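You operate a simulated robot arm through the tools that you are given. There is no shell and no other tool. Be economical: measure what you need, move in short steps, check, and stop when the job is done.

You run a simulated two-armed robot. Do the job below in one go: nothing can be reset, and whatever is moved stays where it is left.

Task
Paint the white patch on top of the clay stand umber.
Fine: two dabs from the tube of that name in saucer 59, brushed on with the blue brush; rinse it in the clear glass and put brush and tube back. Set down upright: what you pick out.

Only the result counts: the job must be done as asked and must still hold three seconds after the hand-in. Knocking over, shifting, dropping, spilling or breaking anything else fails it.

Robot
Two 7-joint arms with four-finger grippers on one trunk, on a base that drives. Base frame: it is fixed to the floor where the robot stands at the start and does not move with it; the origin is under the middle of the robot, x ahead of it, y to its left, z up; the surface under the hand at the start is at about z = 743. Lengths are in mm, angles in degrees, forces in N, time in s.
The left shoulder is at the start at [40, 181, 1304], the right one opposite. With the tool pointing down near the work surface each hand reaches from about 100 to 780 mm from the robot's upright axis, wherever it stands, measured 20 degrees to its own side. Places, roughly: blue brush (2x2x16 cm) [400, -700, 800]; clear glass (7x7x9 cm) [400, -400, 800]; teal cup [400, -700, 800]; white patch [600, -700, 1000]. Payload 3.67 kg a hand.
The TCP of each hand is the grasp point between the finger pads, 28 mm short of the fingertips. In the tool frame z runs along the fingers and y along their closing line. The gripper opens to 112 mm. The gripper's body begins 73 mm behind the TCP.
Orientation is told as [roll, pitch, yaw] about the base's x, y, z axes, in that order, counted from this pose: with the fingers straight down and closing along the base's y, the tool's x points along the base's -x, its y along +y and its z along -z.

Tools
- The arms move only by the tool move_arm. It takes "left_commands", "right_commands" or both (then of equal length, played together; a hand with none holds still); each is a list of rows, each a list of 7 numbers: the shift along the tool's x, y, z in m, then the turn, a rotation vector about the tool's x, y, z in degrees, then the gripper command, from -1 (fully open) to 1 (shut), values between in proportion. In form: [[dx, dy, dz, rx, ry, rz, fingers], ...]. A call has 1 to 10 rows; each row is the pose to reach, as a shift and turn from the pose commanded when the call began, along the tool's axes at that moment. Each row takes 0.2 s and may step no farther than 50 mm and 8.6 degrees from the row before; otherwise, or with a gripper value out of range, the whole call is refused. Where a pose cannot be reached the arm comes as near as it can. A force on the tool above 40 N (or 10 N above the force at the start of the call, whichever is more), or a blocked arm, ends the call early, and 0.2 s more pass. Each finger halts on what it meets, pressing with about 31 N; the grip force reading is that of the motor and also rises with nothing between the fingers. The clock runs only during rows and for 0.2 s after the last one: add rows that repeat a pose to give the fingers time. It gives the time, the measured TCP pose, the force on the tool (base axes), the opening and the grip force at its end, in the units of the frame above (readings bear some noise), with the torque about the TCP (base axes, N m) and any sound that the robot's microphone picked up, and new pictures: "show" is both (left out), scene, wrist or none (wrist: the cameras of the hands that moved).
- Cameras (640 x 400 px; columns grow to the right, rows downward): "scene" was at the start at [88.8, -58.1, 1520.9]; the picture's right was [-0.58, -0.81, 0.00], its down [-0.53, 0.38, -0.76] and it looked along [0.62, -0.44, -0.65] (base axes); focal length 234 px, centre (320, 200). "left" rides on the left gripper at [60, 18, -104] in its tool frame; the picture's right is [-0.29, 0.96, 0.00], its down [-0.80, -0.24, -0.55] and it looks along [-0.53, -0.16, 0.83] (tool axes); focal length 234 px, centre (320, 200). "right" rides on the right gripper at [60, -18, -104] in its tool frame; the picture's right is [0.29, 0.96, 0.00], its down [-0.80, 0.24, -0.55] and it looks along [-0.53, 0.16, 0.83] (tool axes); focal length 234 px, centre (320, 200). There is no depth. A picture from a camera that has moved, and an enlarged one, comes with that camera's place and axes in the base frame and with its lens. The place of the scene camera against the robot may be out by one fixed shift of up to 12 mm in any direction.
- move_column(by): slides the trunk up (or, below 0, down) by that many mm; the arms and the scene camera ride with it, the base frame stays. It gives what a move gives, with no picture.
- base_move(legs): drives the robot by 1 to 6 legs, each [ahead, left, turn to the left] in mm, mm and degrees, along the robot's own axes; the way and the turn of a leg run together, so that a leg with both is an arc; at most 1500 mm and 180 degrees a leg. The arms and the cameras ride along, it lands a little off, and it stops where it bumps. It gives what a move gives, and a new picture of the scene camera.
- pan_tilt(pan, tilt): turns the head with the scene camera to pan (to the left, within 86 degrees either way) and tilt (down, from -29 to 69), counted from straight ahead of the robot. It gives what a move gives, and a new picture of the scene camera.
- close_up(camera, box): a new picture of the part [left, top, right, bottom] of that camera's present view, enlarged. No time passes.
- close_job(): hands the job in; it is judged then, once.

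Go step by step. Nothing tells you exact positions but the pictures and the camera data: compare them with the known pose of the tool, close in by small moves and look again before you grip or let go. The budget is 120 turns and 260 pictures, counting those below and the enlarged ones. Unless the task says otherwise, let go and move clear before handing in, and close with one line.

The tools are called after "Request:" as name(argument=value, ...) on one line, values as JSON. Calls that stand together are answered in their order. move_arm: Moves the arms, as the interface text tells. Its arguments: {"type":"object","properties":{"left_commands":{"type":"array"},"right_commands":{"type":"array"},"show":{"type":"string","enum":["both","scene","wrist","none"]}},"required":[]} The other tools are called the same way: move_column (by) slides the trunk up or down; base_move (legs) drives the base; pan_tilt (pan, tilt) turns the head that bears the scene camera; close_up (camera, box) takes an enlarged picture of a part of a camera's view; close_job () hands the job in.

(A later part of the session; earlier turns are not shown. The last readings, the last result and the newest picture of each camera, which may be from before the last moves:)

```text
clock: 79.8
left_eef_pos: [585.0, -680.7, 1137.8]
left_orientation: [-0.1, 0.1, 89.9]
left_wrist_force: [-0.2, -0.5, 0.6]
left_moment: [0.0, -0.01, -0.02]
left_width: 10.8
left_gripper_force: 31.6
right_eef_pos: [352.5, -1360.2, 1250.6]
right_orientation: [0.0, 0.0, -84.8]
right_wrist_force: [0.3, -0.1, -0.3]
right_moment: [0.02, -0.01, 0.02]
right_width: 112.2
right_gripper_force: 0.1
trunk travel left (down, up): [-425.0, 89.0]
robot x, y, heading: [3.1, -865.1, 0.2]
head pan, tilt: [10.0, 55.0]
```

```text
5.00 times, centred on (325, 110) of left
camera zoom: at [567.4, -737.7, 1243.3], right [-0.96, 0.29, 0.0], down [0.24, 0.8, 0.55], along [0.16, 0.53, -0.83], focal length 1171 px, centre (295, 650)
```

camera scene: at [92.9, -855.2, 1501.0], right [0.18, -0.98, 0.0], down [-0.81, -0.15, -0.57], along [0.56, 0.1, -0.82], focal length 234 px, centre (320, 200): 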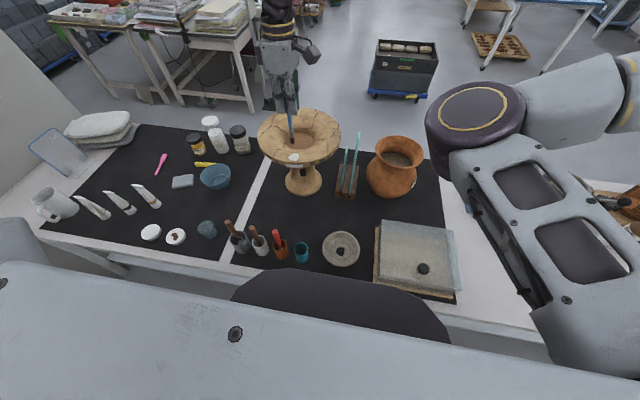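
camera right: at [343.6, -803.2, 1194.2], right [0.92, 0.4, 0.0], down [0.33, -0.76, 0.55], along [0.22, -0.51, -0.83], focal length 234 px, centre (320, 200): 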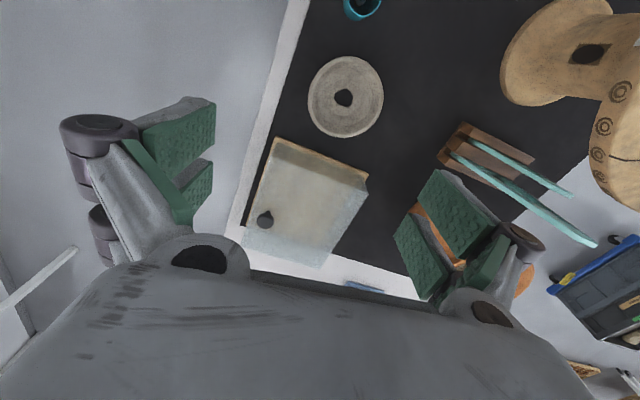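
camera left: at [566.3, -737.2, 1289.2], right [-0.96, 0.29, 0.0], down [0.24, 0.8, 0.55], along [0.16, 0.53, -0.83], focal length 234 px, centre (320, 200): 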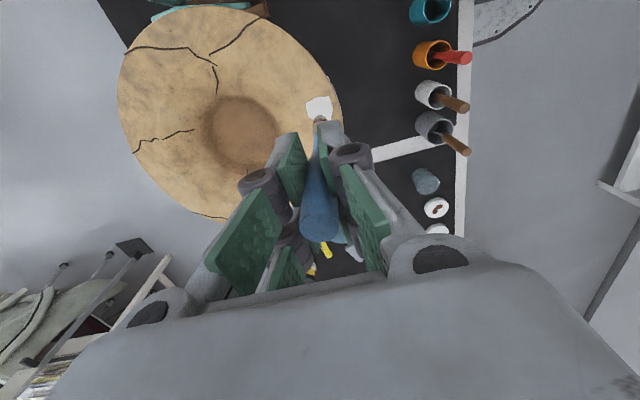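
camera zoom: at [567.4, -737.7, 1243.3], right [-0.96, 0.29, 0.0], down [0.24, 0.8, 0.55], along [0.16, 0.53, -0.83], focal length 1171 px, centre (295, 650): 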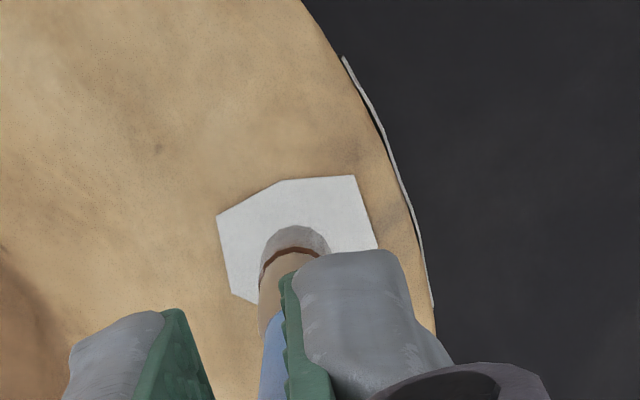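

Request:
move_arm(left_commands=[[0, 0, 0.003, 0, 0, 0, 1], [0, 0, 0.006, 0, 0, 0, 1], [0, 0, 0.006, 0, 0, 0, 1]], show="none")

Request:
close_up(camera="scene", box=[260, 120, 340, 180])

```text
clock: 80.6
left_eef_pos: [584.5, -680.7, 1131.5]
left_orientation: [0.0, 0.1, 89.8]
left_wrist_force: [0.5, -0.3, -0.1]
left_moment: [-0.01, -0.02, 0.01]
left_width: 10.8
left_gripper_force: 30.9
right_eef_pos: [351.5, -1360.0, 1251.2]
right_orientation: [0.0, 0.0, -84.7]
right_wrist_force: [-0.3, -0.1, 0.1]
right_moment: [0.02, 0.02, -0.01]
right_width: 111.9
right_gripper_force: 0.1
trunk travel left (down, up): [-425.0, 89.0]
robot x, y, heading: [3.1, -858.0, 0.2]
head pan, tilt: [10.0, 55.0]
```

```text
6.67 times, centred on (300, 150) of scene
camera zoom: at [93.0, -855.7, 1501.0], right [0.18, -0.98, 0.0], down [-0.81, -0.15, -0.57], along [0.56, 0.1, -0.82], focal length 1559 px, centre (453, 533)
```

zoom: 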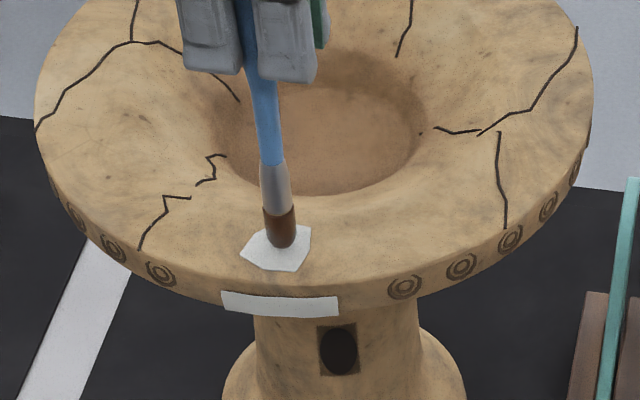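

Request:
move_arm(left_commands=[[0, 0, 0.0015, 0, 0, 0, 1], [0, 0, 0.003, 0, 0, 0, 1], [0, 0, 0.003, 0, 0, 0, 1]], show="none")

Request:
close_up(camera="scene", box=[260, 120, 340, 180])

```text
clock: 81.4
left_eef_pos: [585.9, -678.7, 1129.2]
left_orientation: [0.0, 0.1, 89.8]
left_wrist_force: [0.2, 0.6, -0.7]
left_moment: [0.04, 0.01, -0.01]
left_width: 10.8
left_gripper_force: 30.6
right_eef_pos: [351.6, -1360.2, 1250.7]
right_orientation: [0.0, -0.1, -84.6]
right_wrist_force: [-0.5, 0.5, -0.4]
right_moment: [0.0, -0.01, 0.0]
right_width: 111.9
right_gripper_force: 0.0
trunk travel left (down, up): [-425.0, 89.0]
robot x, y, heading: [0.5, -858.6, 0.2]
head pan, tilt: [10.0, 55.0]
```

```text
6.67 times, centred on (300, 150) of scene
camera zoom: at [93.0, -855.7, 1501.0], right [0.18, -0.98, 0.0], down [-0.81, -0.15, -0.57], along [0.56, 0.1, -0.82], focal length 1559 px, centre (453, 533)
```

zoom: 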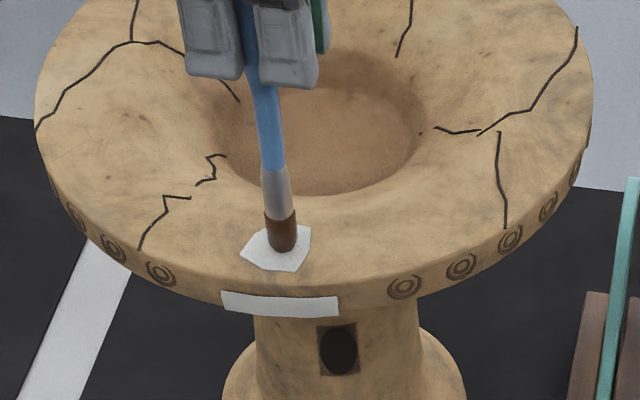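

Request:
move_arm(left_commands=[[0, 0, 0.001, 0, 0, 0, 1], [0, 0, 0.002, 0, 0, 0, 1], [0, 0, 0.002, 0, 0, 0, 1]], show="none")

Request:
close_up(camera="scene", box=[260, 120, 340, 180])

```text
clock: 82.2
left_eef_pos: [584.5, -680.0, 1127.7]
left_orientation: [0.0, 0.0, 89.9]
left_wrist_force: [-0.6, 1.6, 1.4]
left_moment: [0.02, -0.02, 0.03]
left_width: 10.6
left_gripper_force: 30.8
right_eef_pos: [351.8, -1360.2, 1252.3]
right_orientation: [0.0, -0.1, -84.7]
right_wrist_force: [0.1, -0.7, 0.3]
right_moment: [0.01, -0.02, -0.01]
right_width: 111.8
right_gripper_force: 0.0
trunk travel left (down, up): [-425.0, 89.0]
robot x, y, heading: [-1.4, -857.2, 0.5]
head pan, tilt: [10.0, 55.0]
```

```text
6.67 times, centred on (300, 150) of scene
camera zoom: at [92.9, -855.7, 1501.0], right [0.18, -0.98, 0.0], down [-0.81, -0.15, -0.57], along [0.56, 0.1, -0.82], focal length 1559 px, centre (453, 533)
```

zoom: 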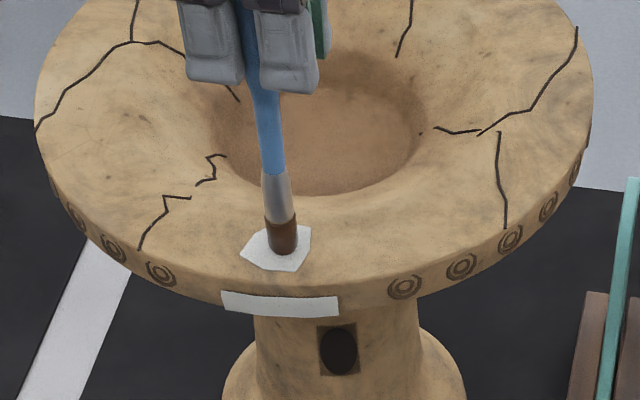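

Request:
move_arm(left_commands=[[0, 0, 0.001, 0, 0, 0, 1], [0, 0, 0.0015, 0, 0, 0, 1], [0, 0, 0.0015, 0, 0, 0, 1]], show="none")

Request:
close_up(camera="left", box=[270, 70, 380, 150])

```text
clock: 83.0
left_eef_pos: [585.7, -679.7, 1126.6]
left_orientation: [-0.3, 0.2, 89.9]
left_wrist_force: [1.0, 0.2, 11.4]
left_moment: [0.09, -0.13, -0.01]
left_width: 10.8
left_gripper_force: 30.8
right_eef_pos: [351.4, -1360.6, 1250.2]
right_orientation: [0.0, 0.0, -84.7]
right_wrist_force: [0.5, 0.3, 0.2]
right_moment: [0.01, -0.02, 0.01]
right_width: 112.1
right_gripper_force: 0.1
trunk travel left (down, up): [-425.0, 89.0]
robot x, y, heading: [3.0, -858.8, 0.1]
head pan, tilt: [10.0, 55.0]
```

```text
5.00 times, centred on (325, 110) of left
camera zoom: at [566.7, -738.0, 1232.1], right [-0.96, 0.29, 0.0], down [0.24, 0.8, 0.55], along [0.16, 0.53, -0.83], focal length 1171 px, centre (295, 650)
```

zoom: 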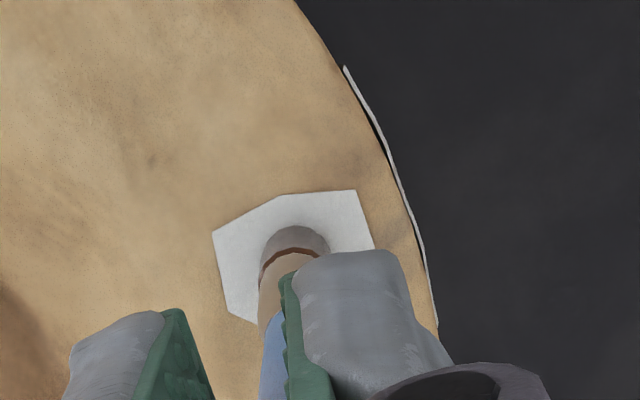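

Touching at 11 N. I'll ease to a light touch and make short strokes over the patch.

Request:
move_arm(left_commands=[[0, 0, -0.0008, 0, 0, 0, 1], [0.006, 0, -0.0008, 0, 0, 0, 1], [0.01, 0, -0.0008, 0, 0, 0, 1], [0.004, 0, -0.0008, 0, 0, 0, 1], [-0.004, 0, -0.0008, 0, 0, 0, 1], [-0.01, 0, -0.0008, 0, 0, 0, 1], [-0.004, 0, -0.0008, 0, 0, 0, 1], [0, 0, -0.0008, 0, 0, 0, 1]], show="none")

Request:
close_up(camera="left", box=[270, 70, 380, 150])

Request:
close_up(camera="scene", box=[260, 120, 340, 180])

```text
clock: 84.8
left_eef_pos: [584.0, -677.9, 1126.4]
left_orientation: [-0.2, 0.1, 90.0]
left_wrist_force: [-1.4, 7.1, 11.6]
left_moment: [0.85, 0.01, -0.01]
left_width: 10.8
left_gripper_force: 31.1
right_eef_pos: [352.2, -1360.2, 1251.7]
right_orientation: [0.0, -0.2, -84.7]
right_wrist_force: [-0.2, 0.4, -0.4]
right_moment: [-0.04, 0.01, 0.03]
right_width: 112.2
right_gripper_force: 0.0
trunk travel left (down, up): [-425.0, 89.0]
robot x, y, heading: [5.8, -859.6, 0.2]
head pan, tilt: [10.0, 55.0]
```

```text
5.00 times, centred on (325, 110) of left
camera zoom: at [566.6, -736.5, 1231.9], right [-0.96, 0.29, 0.0], down [0.24, 0.8, 0.55], along [0.16, 0.53, -0.83], focal length 1171 px, centre (295, 650)
```

zoom: 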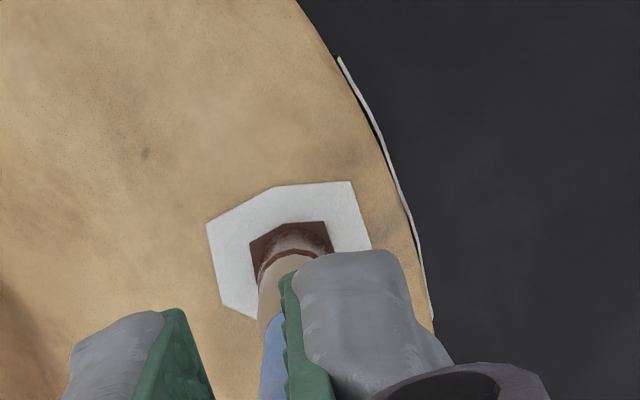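

```text
6.67 times, centred on (300, 150) of scene
camera zoom: at [91.8, -854.8, 1501.1], right [0.18, -0.98, 0.0], down [-0.81, -0.15, -0.57], along [0.56, 0.1, -0.82], focal length 1559 px, centre (453, 533)
```

zoom: 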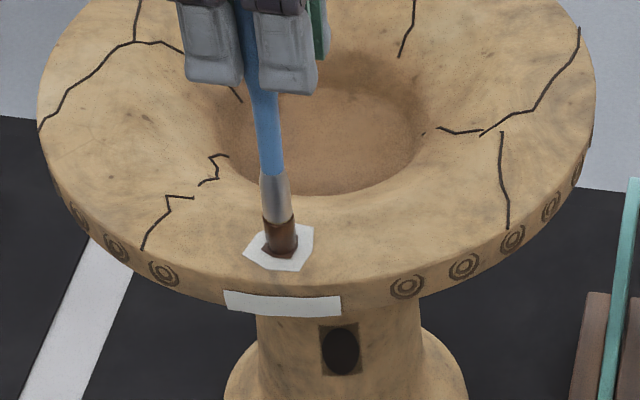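

Paint is going on. I'll ease the pressure and keep stroking across the patch.

Request:
move_arm(left_commands=[[0, 0, -0.001, 0, 0, 0, 1], [0.006, 0.006, -0.001, 0, 0, 0, 1], [0.01, 0, -0.001, 0, 0, 0, 1], [0.006, -0.006, -0.001, 0, 0, 0, 1], [0, -0.008, -0.001, 0, 0, 0, 1], [-0.008, -0.006, -0.001, 0, 0, 0, 1], [-0.012, 0, -0.001, 0, 0, 0, 1], [-0.008, 0.006, -0.001, 0, 0, 0, 1], [0, 0.008, -0.001, 0, 0, 0, 1], [0, 0, -0.001, 0, 0, 0, 1]], show="none")

Request:
close_up(camera="left", box=[270, 70, 380, 150])

Request:
close_up(camera="scene", box=[260, 120, 340, 180])

```text
clock: 87.0
left_eef_pos: [585.8, -679.7, 1127.5]
left_orientation: [0.0, 0.0, 89.9]
left_wrist_force: [-0.1, -0.5, 0.2]
left_moment: [-0.02, 0.02, 0.01]
left_width: 10.9
left_gripper_force: 31.2
right_eef_pos: [351.8, -1359.5, 1250.9]
right_orientation: [0.0, -0.1, -84.7]
right_wrist_force: [-0.1, 0.3, -0.6]
right_moment: [-0.01, -0.03, 0.01]
right_width: 112.1
right_gripper_force: 0.0
trunk travel left (down, up): [-425.0, 89.0]
robot x, y, heading: [-0.3, -857.7, 0.2]
head pan, tilt: [10.0, 55.0]
```

```text
5.00 times, centred on (325, 110) of left
camera zoom: at [567.3, -737.6, 1232.1], right [-0.96, 0.29, 0.0], down [0.24, 0.8, 0.55], along [0.16, 0.53, -0.83], focal length 1171 px, centre (295, 650)
```

zoom: 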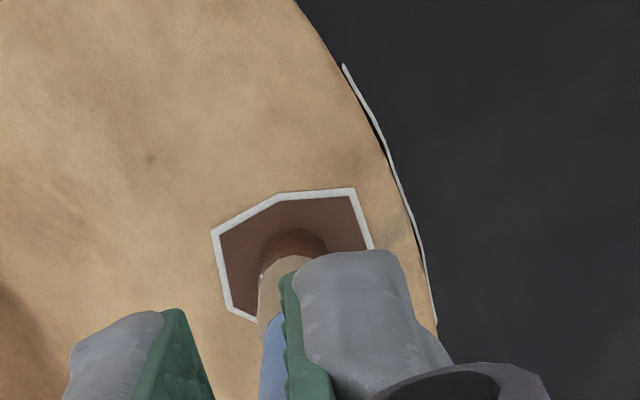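

```text
6.67 times, centred on (300, 150) of scene
camera zoom: at [93.3, -855.4, 1501.0], right [0.18, -0.98, 0.0], down [-0.81, -0.15, -0.57], along [0.56, 0.1, -0.82], focal length 1559 px, centre (453, 533)
```

zoom: 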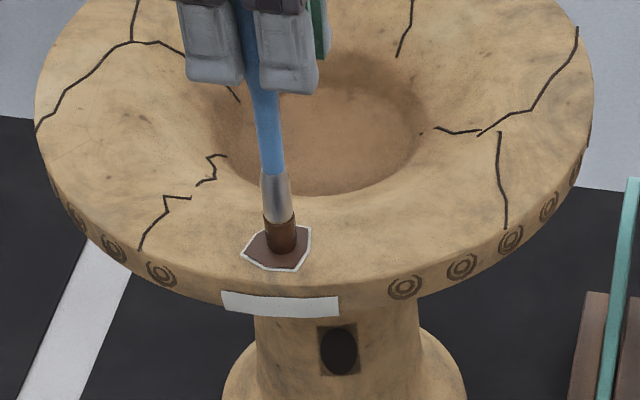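

Nearly covered, and the stand has not moved. One more stroke pass should finish it.

Request:
move_arm(left_commands=[[0.006, 0.006, 0, 0, 0, 0, 1], [0.01, 0, 0, 0, 0, 0, 1], [0.006, -0.006, 0, 0, 0, 0, 1], [0, -0.008, 0, 0, 0, 0, 1], [-0.008, -0.006, 0, 0, 0, 0, 1], [-0.012, 0, 0, 0, 0, 0, 1], [-0.008, 0.006, 0, 0, 0, 0, 1], [0, 0.008, 0, 0, 0, 0, 1], [0, 0, 0, 0, 0, 0, 1]], show="none")

Request:
close_up(camera="left", box=[270, 70, 380, 150])

```text
clock: 89.0
left_eef_pos: [584.6, -679.4, 1128.0]
left_orientation: [0.0, 0.1, 89.9]
left_wrist_force: [0.5, -0.2, -0.8]
left_moment: [0.0, 0.0, 0.0]
left_width: 10.9
left_gripper_force: 30.9
right_eef_pos: [351.5, -1360.1, 1251.3]
right_orientation: [0.0, -0.2, -84.6]
right_wrist_force: [-0.3, 0.4, 0.5]
right_moment: [0.0, 0.01, 0.01]
right_width: 112.0
right_gripper_force: 0.0
trunk travel left (down, up): [-425.0, 89.0]
robot x, y, heading: [2.5, -857.4, -0.2]
head pan, tilt: [10.0, 55.0]
```

```text
5.00 times, centred on (325, 110) of left
camera zoom: at [567.6, -737.7, 1232.3], right [-0.96, 0.29, 0.0], down [0.24, 0.8, 0.55], along [0.16, 0.53, -0.83], focal length 1171 px, centre (295, 650)
```

zoom: 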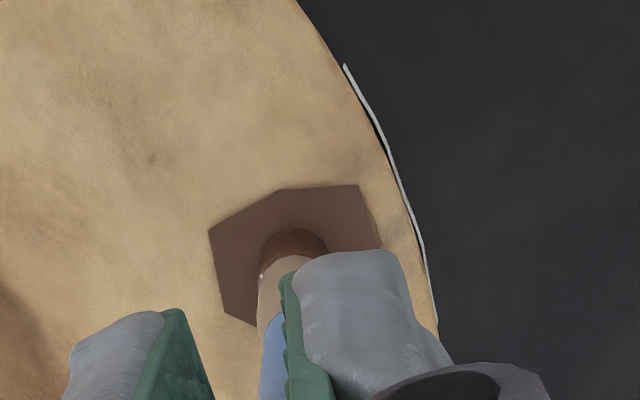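

The top patch is fully umber. I'll lift off and carry the brush toward the clear glass at about (396, -383).

Request:
move_arm(left_commands=[[0, 0, -0.015, 0, 0, 0, 1], [0, 0, -0.04, 0, 0, 0, 1], [-0.01, 0.03, -0.04, 0, 0, 0, 1], [-0.04, 0.065, -0.04, 0, 0, 0, 1], [-0.07, 0.1, -0.03, 0, 0, 0, 1], [-0.105, 0.13, -0.01, 0, 0, 0, 1], [-0.14, 0.15, 0.01, 0, 0, 0, 1], [-0.18, 0.17, 0.03, 0, 0, 0, 1], [-0.22, 0.18, 0.03, 0, 0, 0, 1], [-0.22, 0.18, 0.03, 0, 0, 0, 1]], show="both")

Request:
close_up(camera="scene", box=[180, 140, 310, 250])

Request:
close_up(camera="left", box=[240, 20, 400, 160])

```text
refused: row 6 steps farther than a row can; nothing moved
```

```text
3.64 times, centred on (245, 195) of scene
camera zoom: at [93.6, -855.4, 1500.9], right [0.18, -0.98, 0.0], down [-0.81, -0.15, -0.57], along [0.56, 0.1, -0.82], focal length 850 px, centre (593, 218)
```

zoom: 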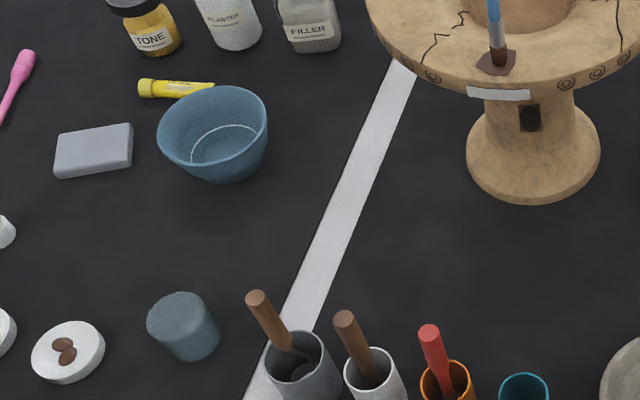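

```text
2.86 times, centred on (320, 90) of left
camera zoom: at [567.6, -737.7, 1232.3], right [-0.96, 0.29, 0.0], down [0.24, 0.8, 0.55], along [0.16, 0.53, -0.83], focal length 669 px, centre (320, 514)
```

zoom: 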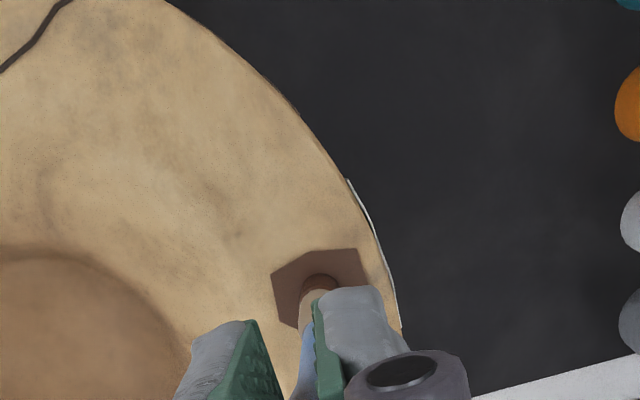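

Request:
move_arm(left_commands=[[0, 0, -0.015, 0, 0, 0, 1], [0, 0, -0.04, 0, 0, 0, 1], [-0.01, 0.03, -0.04, 0, 0, 0, 1], [-0.04, 0.06, -0.04, 0, 0, 0, 1], [-0.07, 0.09, -0.03, 0, 0, 0, 1], [-0.105, 0.115, -0.01, 0, 0, 0, 1], [-0.14, 0.135, 0.01, 0, 0, 0, 1], [-0.175, 0.155, 0.03, 0, 0, 0, 1], [-0.215, 0.17, 0.03, 0, 0, 0, 1], [-0.215, 0.17, 0.03, 0, 0, 0, 1]], show="both")

Request:
close_up(camera="scene", box=[180, 130, 310, 250])

Request:
close_up(camera="left", box=[240, 20, 400, 240])

```text
clock: 91.2
left_eef_pos: [415.3, -465.8, 1095.8]
left_orientation: [0.0, 0.1, 89.8]
left_wrist_force: [0.4, -0.2, 0.0]
left_moment: [0.03, -0.01, 0.02]
left_width: 10.9
left_gripper_force: 30.6
right_eef_pos: [352.2, -1361.9, 1250.6]
right_orientation: [0.0, 0.0, -84.8]
right_wrist_force: [-0.4, -0.6, 0.0]
right_moment: [0.01, -0.01, 0.02]
right_width: 112.1
right_gripper_force: 0.0
trunk travel left (down, up): [-425.0, 89.0]
robot x, y, heading: [3.2, -856.9, 0.4]
head pan, tilt: [10.0, 55.0]
camera scene: at [93.7, -856.8, 1500.9], right [0.18, -0.98, 0.0], down [-0.81, -0.14, -0.57], along [0.56, 0.1, -0.82], focal length 234 px, centre (320, 200)
camera left: at [398.4, -523.1, 1202.2], right [-0.96, 0.29, 0.0], down [0.24, 0.8, 0.55], along [0.16, 0.53, -0.83], focal length 234 px, centre (320, 200)
```

scene: 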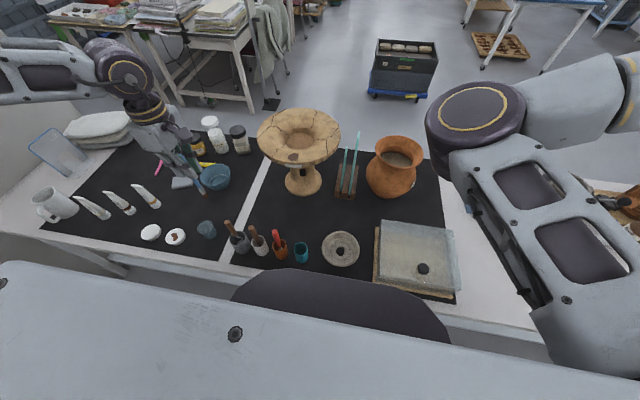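
left: 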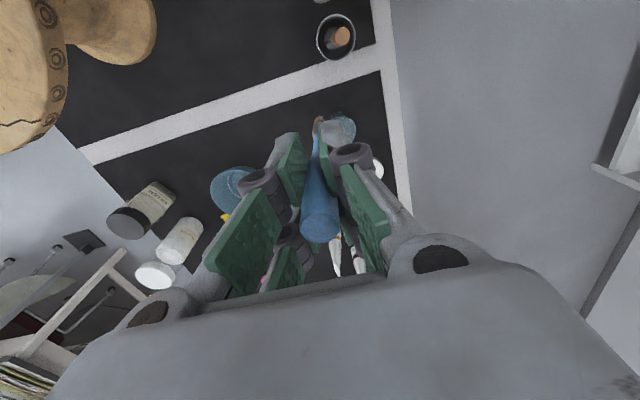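

```text
3.33 times, centred on (245, 190) of scene
camera zoom: at [93.7, -856.8, 1500.9], right [0.18, -0.98, 0.0], down [-0.81, -0.14, -0.57], along [0.56, 0.1, -0.82], focal length 780 px, centre (570, 233)
```

zoom: 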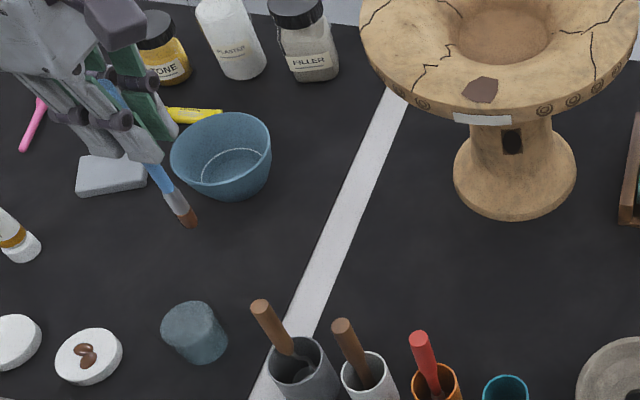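

```text
1.82 times, centred on (320, 130) of left
camera zoom: at [398.4, -523.1, 1202.2], right [-0.96, 0.29, 0.0], down [0.24, 0.8, 0.55], along [0.16, 0.53, -0.83], focal length 426 px, centre (320, 327)
```

zoom: 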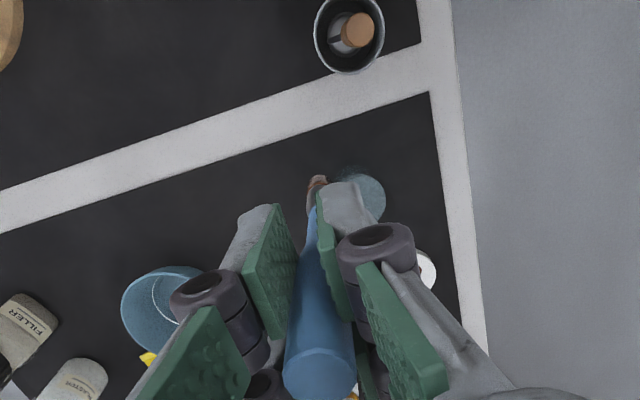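

The stand and patch look right. I'll move over the glass (about (400, -408)) and check from closer.

Request:
move_arm(left_commands=[[-0.03, 0.007, 0, 0, 0, 0, 1], [-0.058, 0.015, 0, 0, 0, 0, 1], [-0.058, 0.015, 0.04, 0, 0, 0, 1], [-0.058, 0.015, 0.08, 0, 0, 0, 1], [-0.058, 0.015, 0.08, 0, 0, 0, 1]], show="wrist")

Request:
close_up(camera="scene", box=[170, 190, 250, 250])

Request:
close_up(camera="left", box=[250, 50, 390, 150])

```text
clock: 92.4
left_eef_pos: [399.8, -406.7, 1016.9]
left_orientation: [-0.1, 0.1, 89.9]
left_wrist_force: [-0.4, -0.3, 0.3]
left_moment: [0.0, 0.0, 0.05]
left_width: 11.4
left_gripper_force: 30.9
right_eef_pos: [351.6, -1360.6, 1250.9]
right_orientation: [0.0, -0.1, -84.6]
right_wrist_force: [-0.2, -0.7, -0.1]
right_moment: [0.04, 0.02, -0.02]
right_width: 111.8
right_gripper_force: 0.0
trunk travel left (down, up): [-425.0, 89.0]
robot x, y, heading: [1.1, -860.8, 0.2]
head pan, tilt: [10.0, 55.0]
camera left: at [383.0, -465.1, 1122.8], right [-0.96, 0.29, 0.0], down [0.24, 0.8, 0.55], along [0.16, 0.53, -0.83], focal length 234 px, centre (320, 200)
```

left: 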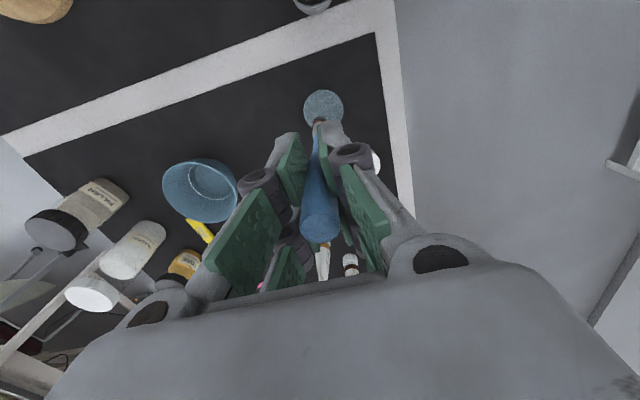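

```text
6.67 times, centred on (210, 220) of scene
camera zoom: at [92.2, -856.5, 1501.1], right [0.18, -0.98, 0.0], down [-0.81, -0.14, -0.57], along [0.56, 0.1, -0.82], focal length 1559 px, centre (1053, 67)
```

zoom: 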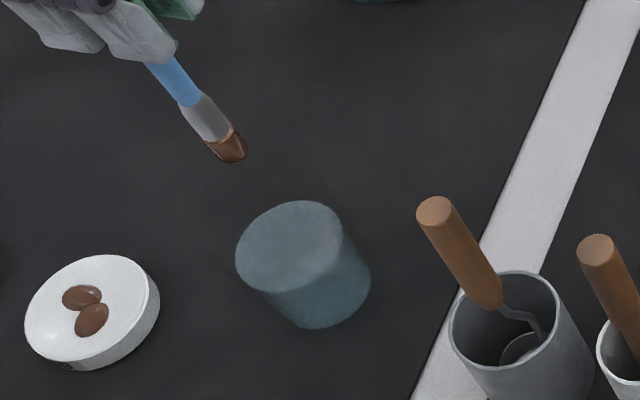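

```text
4.00 times, centred on (320, 100) of left
camera zoom: at [383.0, -465.1, 1122.8], right [-0.96, 0.29, 0.0], down [0.24, 0.8, 0.55], along [0.16, 0.53, -0.83], focal length 937 px, centre (320, 600)
```

zoom: 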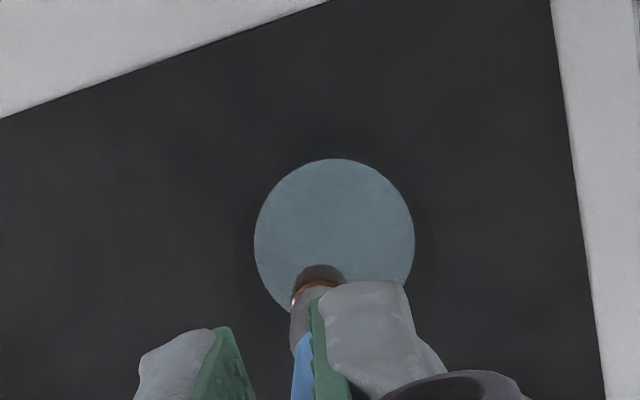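

The visible disc is the water surface (z ≈ 793) in the clear glass, centred near (401, -393). I'll centre the brush over it and check once more before dipping.

Request:
move_arm(left_commands=[[-0.007, -0.001, 0, 0, 0, 0, 1], [-0.0135, -0.001, 0, 0, 0, 0, 1], [-0.0135, -0.001, 0.02, 0, 0, 0, 1], [-0.0135, -0.001, 0.045, 0, 0, 0, 1], [-0.0135, -0.001, 0.045, 0, 0, 0, 1]], show="none")

Request:
close_up(camera="scene", box=[170, 190, 250, 250])

Request:
close_up(camera="left", box=[270, 70, 380, 150])

```text
clock: 93.6
left_eef_pos: [402.4, -393.1, 971.8]
left_orientation: [0.0, 0.1, 89.8]
left_wrist_force: [-1.0, -0.7, -0.2]
left_moment: [-0.01, 0.0, -0.01]
left_width: 10.9
left_gripper_force: 30.8
right_eef_pos: [351.7, -1361.2, 1251.5]
right_orientation: [0.0, -0.1, -84.8]
right_wrist_force: [-0.8, -0.1, -0.6]
right_moment: [-0.03, -0.04, 0.04]
right_width: 112.0
right_gripper_force: 0.1
trunk travel left (down, up): [-425.0, 89.0]
robot x, y, heading: [2.8, -860.2, 0.1]
head pan, tilt: [10.0, 55.0]
```

```text
6.67 times, centred on (210, 220) of scene
camera zoom: at [92.5, -856.3, 1501.0], right [0.18, -0.98, 0.0], down [-0.81, -0.15, -0.57], along [0.56, 0.1, -0.82], focal length 1559 px, centre (1053, 67)
```

zoom: 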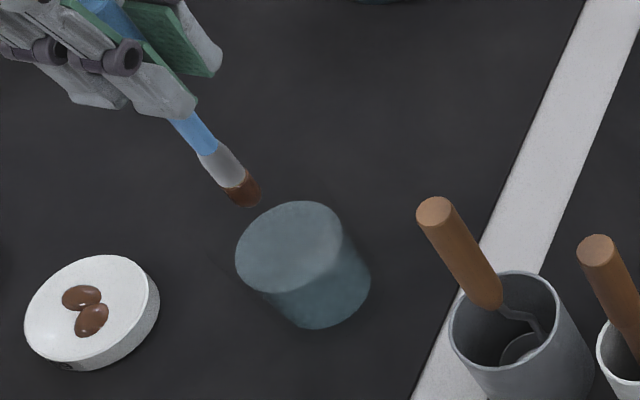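

```text
5.00 times, centred on (325, 110) of left
camera zoom: at [384.0, -451.1, 1076.9], right [-0.96, 0.29, 0.0], down [0.24, 0.8, 0.55], along [0.16, 0.53, -0.83], focal length 1171 px, centre (295, 650)
```

zoom: 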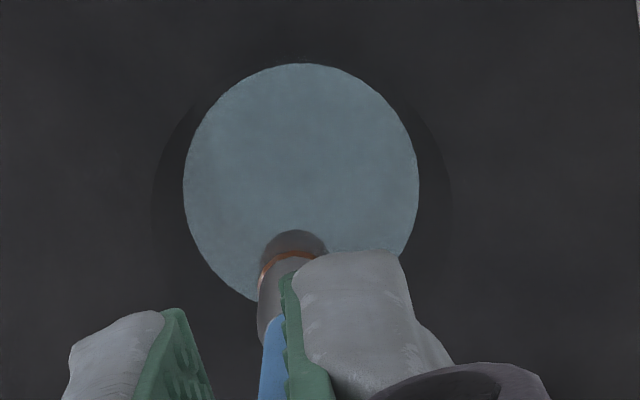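

Request:
move_arm(left_commands=[[0.003, 0.002, 0.02, 0, 0, 0, 1], [0.003, 0.002, 0.04, 0, 0, 0, 1], [0.003, 0.002, 0.06, 0, 0, 0, 1], [0.003, 0.002, 0.075, 0, 0, 0, 1], [0.003, 0.002, 0.075, 0, 0, 0, 1]], show="none")

Request:
close_up(camera="scene", box=[170, 190, 250, 250])

Request:
close_up(camera="left", box=[270, 70, 380, 150])

```text
clock: 94.8
left_eef_pos: [399.1, -396.9, 896.8]
left_orientation: [0.0, 0.1, 89.9]
left_wrist_force: [-0.6, -0.6, -0.1]
left_moment: [0.0, 0.0, -0.01]
left_width: 10.7
left_gripper_force: 30.6
right_eef_pos: [351.6, -1359.3, 1249.5]
right_orientation: [0.1, -0.1, -84.7]
right_wrist_force: [0.2, -0.4, 0.5]
right_moment: [0.03, 0.0, 0.0]
right_width: 112.0
right_gripper_force: 0.0
trunk travel left (down, up): [-425.0, 89.0]
robot x, y, heading: [1.1, -859.2, 0.3]
head pan, tilt: [10.0, 55.0]
```

```text
6.67 times, centred on (210, 220) of scene
camera zoom: at [92.8, -855.9, 1501.0], right [0.18, -0.98, 0.0], down [-0.81, -0.15, -0.57], along [0.56, 0.1, -0.82], focal length 1559 px, centre (1053, 67)
```

zoom: 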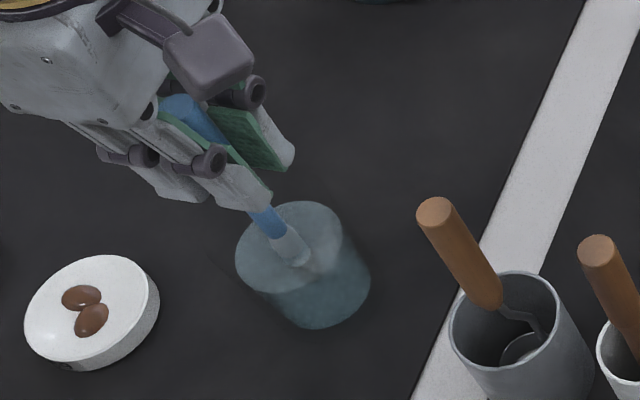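

```text
5.00 times, centred on (325, 110) of left
camera zoom: at [381.6, -454.3, 1002.5], right [-0.96, 0.29, 0.0], down [0.24, 0.8, 0.55], along [0.16, 0.53, -0.83], focal length 1171 px, centre (295, 650)
```

zoom: 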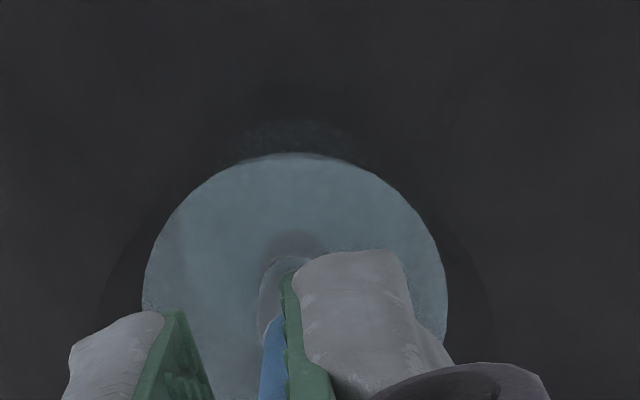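

The brush is in the water, centred. I'll swirl it gently, then lift to check the bristles.

Request:
move_arm(left_commands=[[0.006, 0, 0.006, 0, 0, 0, 1], [0, 0.006, 0.006, 0, 0, 0, 1], [-0.006, 0, 0.006, 0, 0, 0, 1], [0, -0.006, 0.006, 0, 0, 0, 1], [0.006, 0, 0.006, 0, 0, 0, 1], [0, 0.006, 0.006, 0, 0, 0, 1], [-0.006, 0, 0.006, 0, 0, 0, 1], [0, -0.006, 0.006, 0, 0, 0, 1], [0, 0, 0, 0, 0, 0, 1]], show="none")

Request:
move_arm(left_commands=[[0, 0, -0.03, 0, 0, 0, 1], [0, 0, -0.07, 0, 0, 0, 1], [0, 0, -0.11, 0, 0, 0, 1], [0, 0, -0.13, 0, 0, 0, 1], [0, 0, -0.13, 0, 0, 0, 1]], show="none")

Request:
close_up(camera="scene", box=[170, 180, 250, 250])

Request:
close_up(camera="left", box=[270, 70, 380, 150])

```text
clock: 96.8
left_eef_pos: [398.5, -396.4, 895.9]
left_orientation: [-0.1, 0.1, 89.8]
left_wrist_force: [0.5, -0.4, 0.2]
left_moment: [0.0, 0.0, -0.02]
left_width: 10.7
left_gripper_force: 31.7
right_eef_pos: [352.1, -1360.3, 1251.5]
right_orientation: [0.0, 0.0, -84.8]
right_wrist_force: [0.2, 0.3, 0.0]
right_moment: [-0.04, 0.03, 0.01]
right_width: 112.0
right_gripper_force: 0.1
trunk travel left (down, up): [-425.0, 89.0]
robot x, y, heading: [1.6, -859.3, 0.3]
head pan, tilt: [10.0, 55.0]
```

```text
clock: 98.0
left_eef_pos: [400.5, -395.9, 1025.6]
left_orientation: [0.0, 0.1, 89.9]
left_wrist_force: [0.8, -0.3, -0.5]
left_moment: [0.0, 0.01, 0.0]
left_width: 11.0
left_gripper_force: 31.0
right_eef_pos: [352.5, -1359.6, 1251.5]
right_orientation: [0.0, -0.1, -84.7]
right_wrist_force: [-0.2, 1.0, -0.5]
right_moment: [0.01, 0.03, 0.01]
right_width: 112.3
right_gripper_force: 0.1
trunk travel left (down, up): [-425.0, 89.0]
robot x, y, heading: [2.1, -857.7, 0.1]
head pan, tilt: [10.0, 55.0]
```

```text
5.71 times, centred on (210, 215) of scene
camera zoom: at [93.1, -855.4, 1500.9], right [0.18, -0.98, 0.0], down [-0.81, -0.15, -0.57], along [0.56, 0.1, -0.82], focal length 1336 px, centre (949, 114)
```

zoom: 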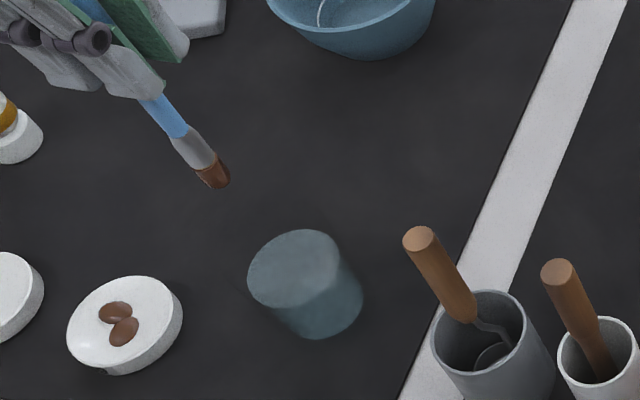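

```text
5.00 times, centred on (325, 110) of left
camera zoom: at [381.8, -453.6, 1131.4], right [-0.96, 0.29, 0.0], down [0.24, 0.8, 0.55], along [0.16, 0.53, -0.83], focal length 1171 px, centre (295, 650)
```

zoom: 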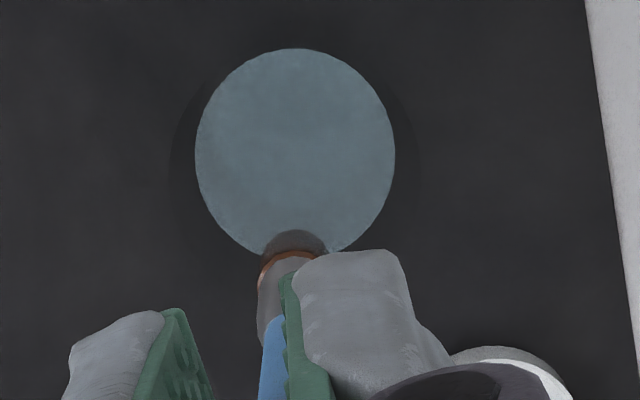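

Bristles still look brown. I'll dip deeper and swirl longer.

Request:
move_arm(left_commands=[[0, 0, 0.04, 0, 0, 0, 1], [0, 0, 0.08, 0, 0, 0, 1], [0, 0, 0.12, 0, 0, 0, 1], [0, 0, 0.143, 0, 0, 0, 1], [0.009, 0, 0.143, 0, 0, 0, 1], [0, 0.009, 0.143, 0, 0, 0, 1], [-0.009, 0, 0.143, 0, 0, 0, 1], [0, -0.009, 0.143, 0, 0, 0, 1], [0.009, 0, 0.143, 0, 0, 0, 1], [0, 0.009, 0.143, 0, 0, 0, 1]], show="none")

Request:
close_up(camera="scene", box=[180, 190, 240, 250])

```text
clock: 100.2
left_eef_pos: [389.8, -396.5, 883.2]
left_orientation: [0.0, 0.2, 90.0]
left_wrist_force: [0.8, 0.1, 0.6]
left_moment: [-0.02, -0.04, 0.02]
left_width: 10.9
left_gripper_force: 31.1
right_eef_pos: [351.9, -1359.5, 1252.0]
right_orientation: [0.1, -0.1, -84.7]
right_wrist_force: [-0.3, -1.4, 0.3]
right_moment: [-0.01, -0.03, -0.01]
right_width: 111.9
right_gripper_force: 0.2
trunk travel left (down, up): [-425.0, 89.0]
robot x, y, heading: [2.6, -857.8, 0.0]
head pan, tilt: [10.0, 55.0]
```

```text
6.67 times, centred on (210, 220) of scene
camera zoom: at [92.8, -855.3, 1501.0], right [0.18, -0.98, 0.0], down [-0.81, -0.15, -0.57], along [0.56, 0.1, -0.82], focal length 1559 px, centre (1053, 67)
```

zoom: 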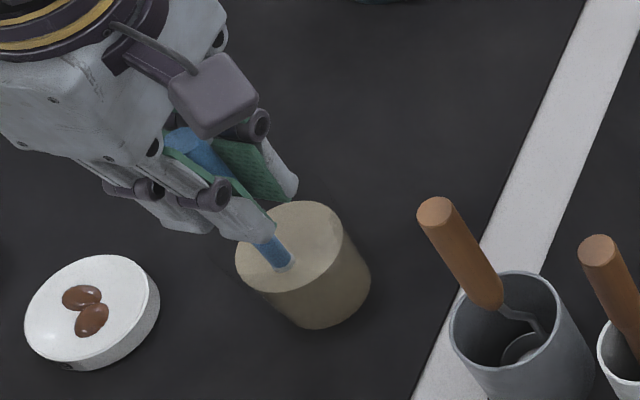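

The water is tinted now, so the rinse is working. I'll swirl a little more, return to centre and lift.

Request:
move_arm(left_commands=[[-0.007, -0.007, 0, 0, 0, 0, 1], [0, -0.014, 0, 0, 0, 0, 1], [0.007, -0.008, 0, 0, 0, 0, 1], [0, -0.002, 0, 0, 0, 0, 1], [-0.007, -0.008, 0, 0, 0, 0, 1], [0, -0.015, 0, 0, 0, 0, 1], [0.007, -0.008, 0, 0, 0, 0, 1], [0, -0.01, 0, 0, 0, 0, 1]], show="none")

Request:
move_arm(left_commands=[[0, 0, -0.03, 0, 0, 0, 1], [0, 0, -0.07, 0, 0, 0, 1], [0, 0, -0.11, 0, 0, 0, 1], [0, 0, -0.155, 0, 0, 0, 1], [0, 0, -0.2, 0, 0, 0, 1], [0, 0, -0.21, 0, 0, 0, 1]], show="none")

Request:
close_up(camera="scene", box=[160, 160, 250, 250])

Request:
close_up(camera="left", box=[270, 70, 380, 150])

```text
clock: 102.0
left_eef_pos: [399.8, -397.2, 882.6]
left_orientation: [0.0, 0.1, 89.8]
left_wrist_force: [0.6, 0.4, 0.7]
left_moment: [0.0, 0.03, -0.02]
left_width: 11.1
left_gripper_force: 30.9
right_eef_pos: [353.2, -1358.9, 1251.3]
right_orientation: [0.0, -0.1, -84.7]
right_wrist_force: [-0.6, -1.4, -0.1]
right_moment: [-0.01, -0.01, -0.02]
right_width: 112.0
right_gripper_force: 0.2
trunk travel left (down, up): [-425.0, 89.0]
robot x, y, heading: [4.2, -860.1, 0.4]
head pan, tilt: [10.0, 55.0]
```

```text
clock: 103.4
left_eef_pos: [400.2, -396.8, 1094.6]
left_orientation: [0.1, 0.1, 89.9]
left_wrist_force: [0.4, 0.2, 0.2]
left_moment: [-0.01, 0.0, -0.02]
left_width: 11.0
left_gripper_force: 31.1
right_eef_pos: [351.8, -1359.4, 1250.9]
right_orientation: [0.0, -0.1, -84.6]
right_wrist_force: [-0.6, -0.1, -0.3]
right_moment: [-0.02, -0.03, 0.0]
right_width: 112.1
right_gripper_force: 0.1
trunk travel left (down, up): [-425.0, 89.0]
robot x, y, heading: [3.4, -858.8, -0.1]
head pan, tilt: [10.0, 55.0]
```

```text
4.44 times, centred on (205, 205) of scene
camera zoom: at [93.2, -855.2, 1500.9], right [0.18, -0.98, 0.0], down [-0.81, -0.15, -0.57], along [0.56, 0.1, -0.82], focal length 1039 px, centre (831, 178)
```

zoom: 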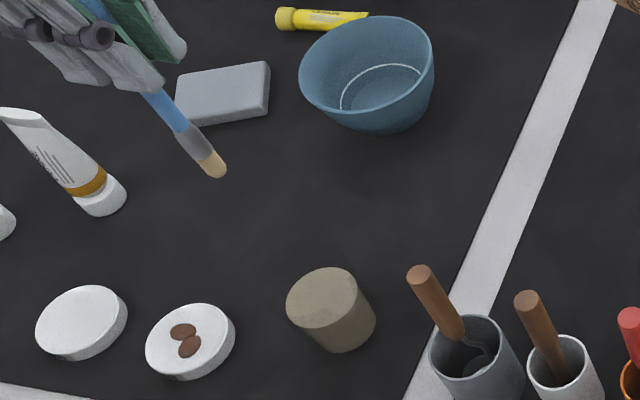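

```text
5.00 times, centred on (325, 110) of left
camera zoom: at [382.4, -454.9, 1199.4], right [-0.96, 0.29, 0.0], down [0.24, 0.8, 0.55], along [0.16, 0.53, -0.83], focal length 1171 px, centre (295, 650)
```

zoom: 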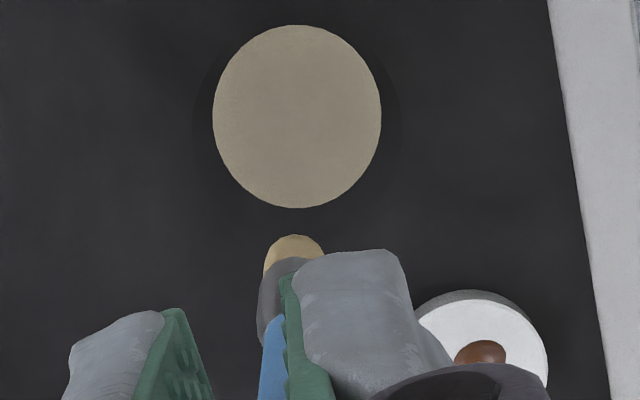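

The brush is clean. I'll carry it back above the teal cup.

Request:
move_arm(left_commands=[[0.04, 0.003, 0, 0, 0, 0, 1], [0.08, 0.006, 0, 0, 0, 0, 1], [0.12, 0.009, 0, 0, 0, 0, 1], [0.16, 0.012, 0, 0, 0, 0, 1], [0.2, 0.015, 0, 0, 0, 0, 1], [0.24, 0.018, 0, 0, 0, 0, 1], [0.28, 0.021, 0, 0, 0, 0, 1], [0.32, 0.024, 0, 0, 0, 0, 1], [0.34, 0.026, 0, 0, 0, 0, 1], [0.34, 0.026, 0.04, 0, 0, 0, 1]], show="both")

Request:
close_up(camera="left", box=[250, 40, 400, 160])

Request:
close_up(camera="scene", box=[250, 190, 350, 280])

```text
clock: 105.6
left_eef_pos: [373.2, -735.4, 1055.1]
left_orientation: [0.0, 0.2, 89.9]
left_wrist_force: [-0.2, 0.4, -0.3]
left_moment: [-0.03, 0.0, -0.01]
left_width: 11.0
left_gripper_force: 30.6
right_eef_pos: [352.0, -1359.7, 1251.6]
right_orientation: [0.0, -0.1, -84.7]
right_wrist_force: [-0.3, -0.1, 0.2]
right_moment: [-0.03, 0.04, 0.01]
right_width: 112.3
right_gripper_force: 0.2
trunk travel left (down, up): [-425.0, 89.0]
robot x, y, heading: [1.0, -861.1, 0.3]
head pan, tilt: [10.0, 55.0]
camera scene: at [92.9, -854.5, 1500.9], right [0.18, -0.98, 0.0], down [-0.81, -0.15, -0.57], along [0.56, 0.1, -0.82], focal length 234 px, centre (320, 200)
camera left: at [355.9, -792.9, 1159.6], right [-0.96, 0.29, 0.0], down [0.24, 0.8, 0.55], along [0.16, 0.53, -0.83], focal length 234 px, centre (320, 200)
```

scene: 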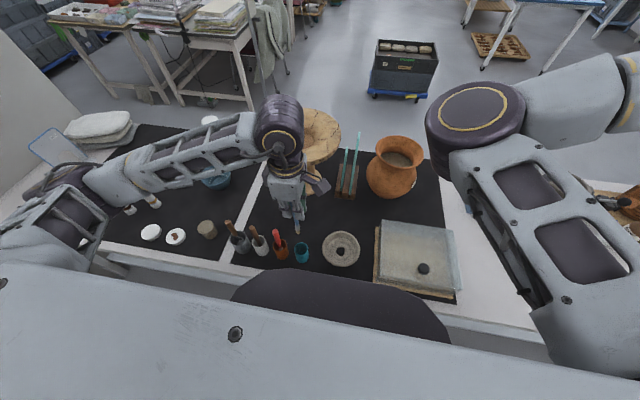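
left: 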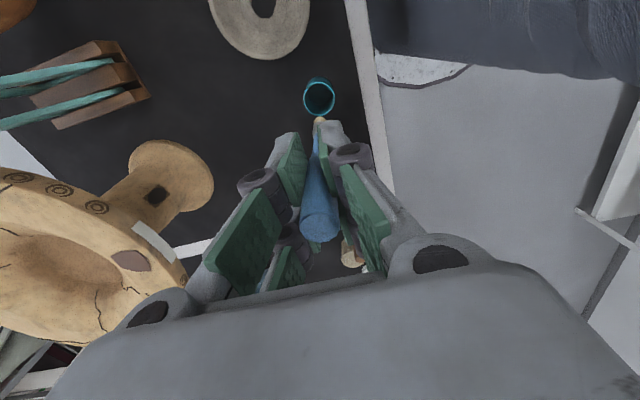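

```text
3.33 times, centred on (325, 100) of left
camera zoom: at [355.9, -792.9, 1159.6], right [-0.96, 0.29, 0.0], down [0.24, 0.8, 0.55], along [0.16, 0.53, -0.83], focal length 781 px, centre (303, 533)
```

zoom: 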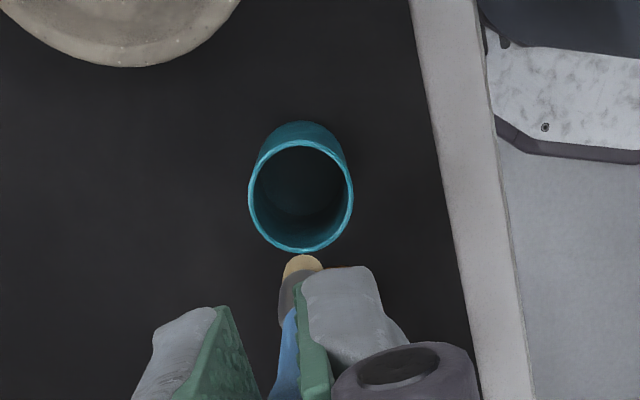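

```text
4.44 times, centred on (300, 235) of scene
camera zoom: at [92.9, -854.5, 1500.9], right [0.18, -0.98, 0.0], down [-0.81, -0.15, -0.57], along [0.56, 0.1, -0.82], focal length 1039 px, centre (409, 44)
```

zoom: 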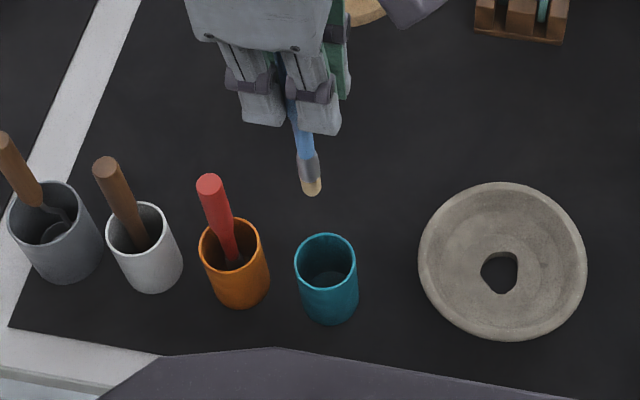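

The cup centre is at about (374, -737), right below the tip. I'll lower the brush into it.

Request:
move_arm(left_commands=[[0.002, -0.001, 0.04, 0, 0, 0, 1], [0.002, -0.001, 0.07, 0, 0, 0, 1], [0.002, -0.001, 0.09, 0, 0, 0, 1], [0.002, -0.001, 0.09, 0, 0, 0, 1]], show="none")

Request:
close_up(camera="left", box=[250, 60, 400, 160])

Request:
close_up(camera="scene", box=[260, 210, 340, 280])

```text
clock: 106.6
left_eef_pos: [373.2, -737.4, 964.5]
left_orientation: [0.0, 0.1, 89.9]
left_wrist_force: [0.4, 0.8, 0.6]
left_moment: [0.01, -0.01, 0.0]
left_width: 11.0
left_gripper_force: 30.9
right_eef_pos: [351.8, -1359.6, 1251.1]
right_orientation: [0.0, -0.1, -84.7]
right_wrist_force: [0.4, 0.1, 0.8]
right_moment: [0.0, 0.01, 0.01]
right_width: 111.9
right_gripper_force: 0.0
trunk travel left (down, up): [-425.0, 89.0]
robot x, y, heading: [1.6, -859.1, 0.2]
head pan, tilt: [10.0, 55.0]
```

```text
4.00 times, centred on (325, 110) of left
camera zoom: at [356.3, -795.5, 1069.5], right [-0.96, 0.29, 0.0], down [0.24, 0.8, 0.55], along [0.16, 0.53, -0.83], focal length 937 px, centre (300, 560)
```

zoom: 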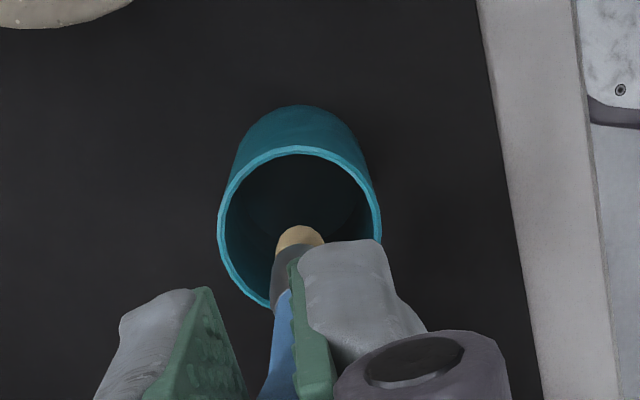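

```text
5.71 times, centred on (300, 245) of scene
camera zoom: at [93.0, -855.6, 1501.0], right [0.18, -0.98, 0.0], down [-0.81, -0.15, -0.57], along [0.56, 0.1, -0.82], focal length 1336 px, centre (434, -57)
```

zoom: 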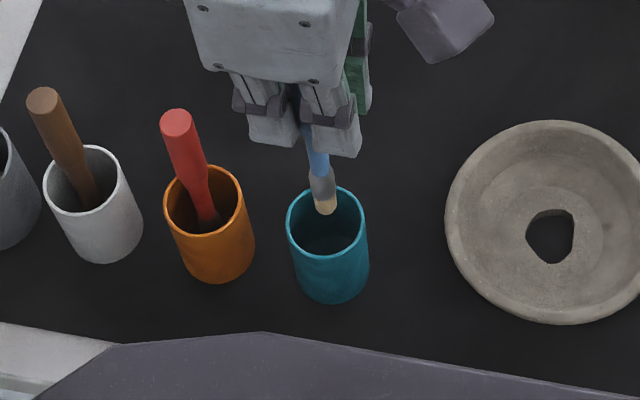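

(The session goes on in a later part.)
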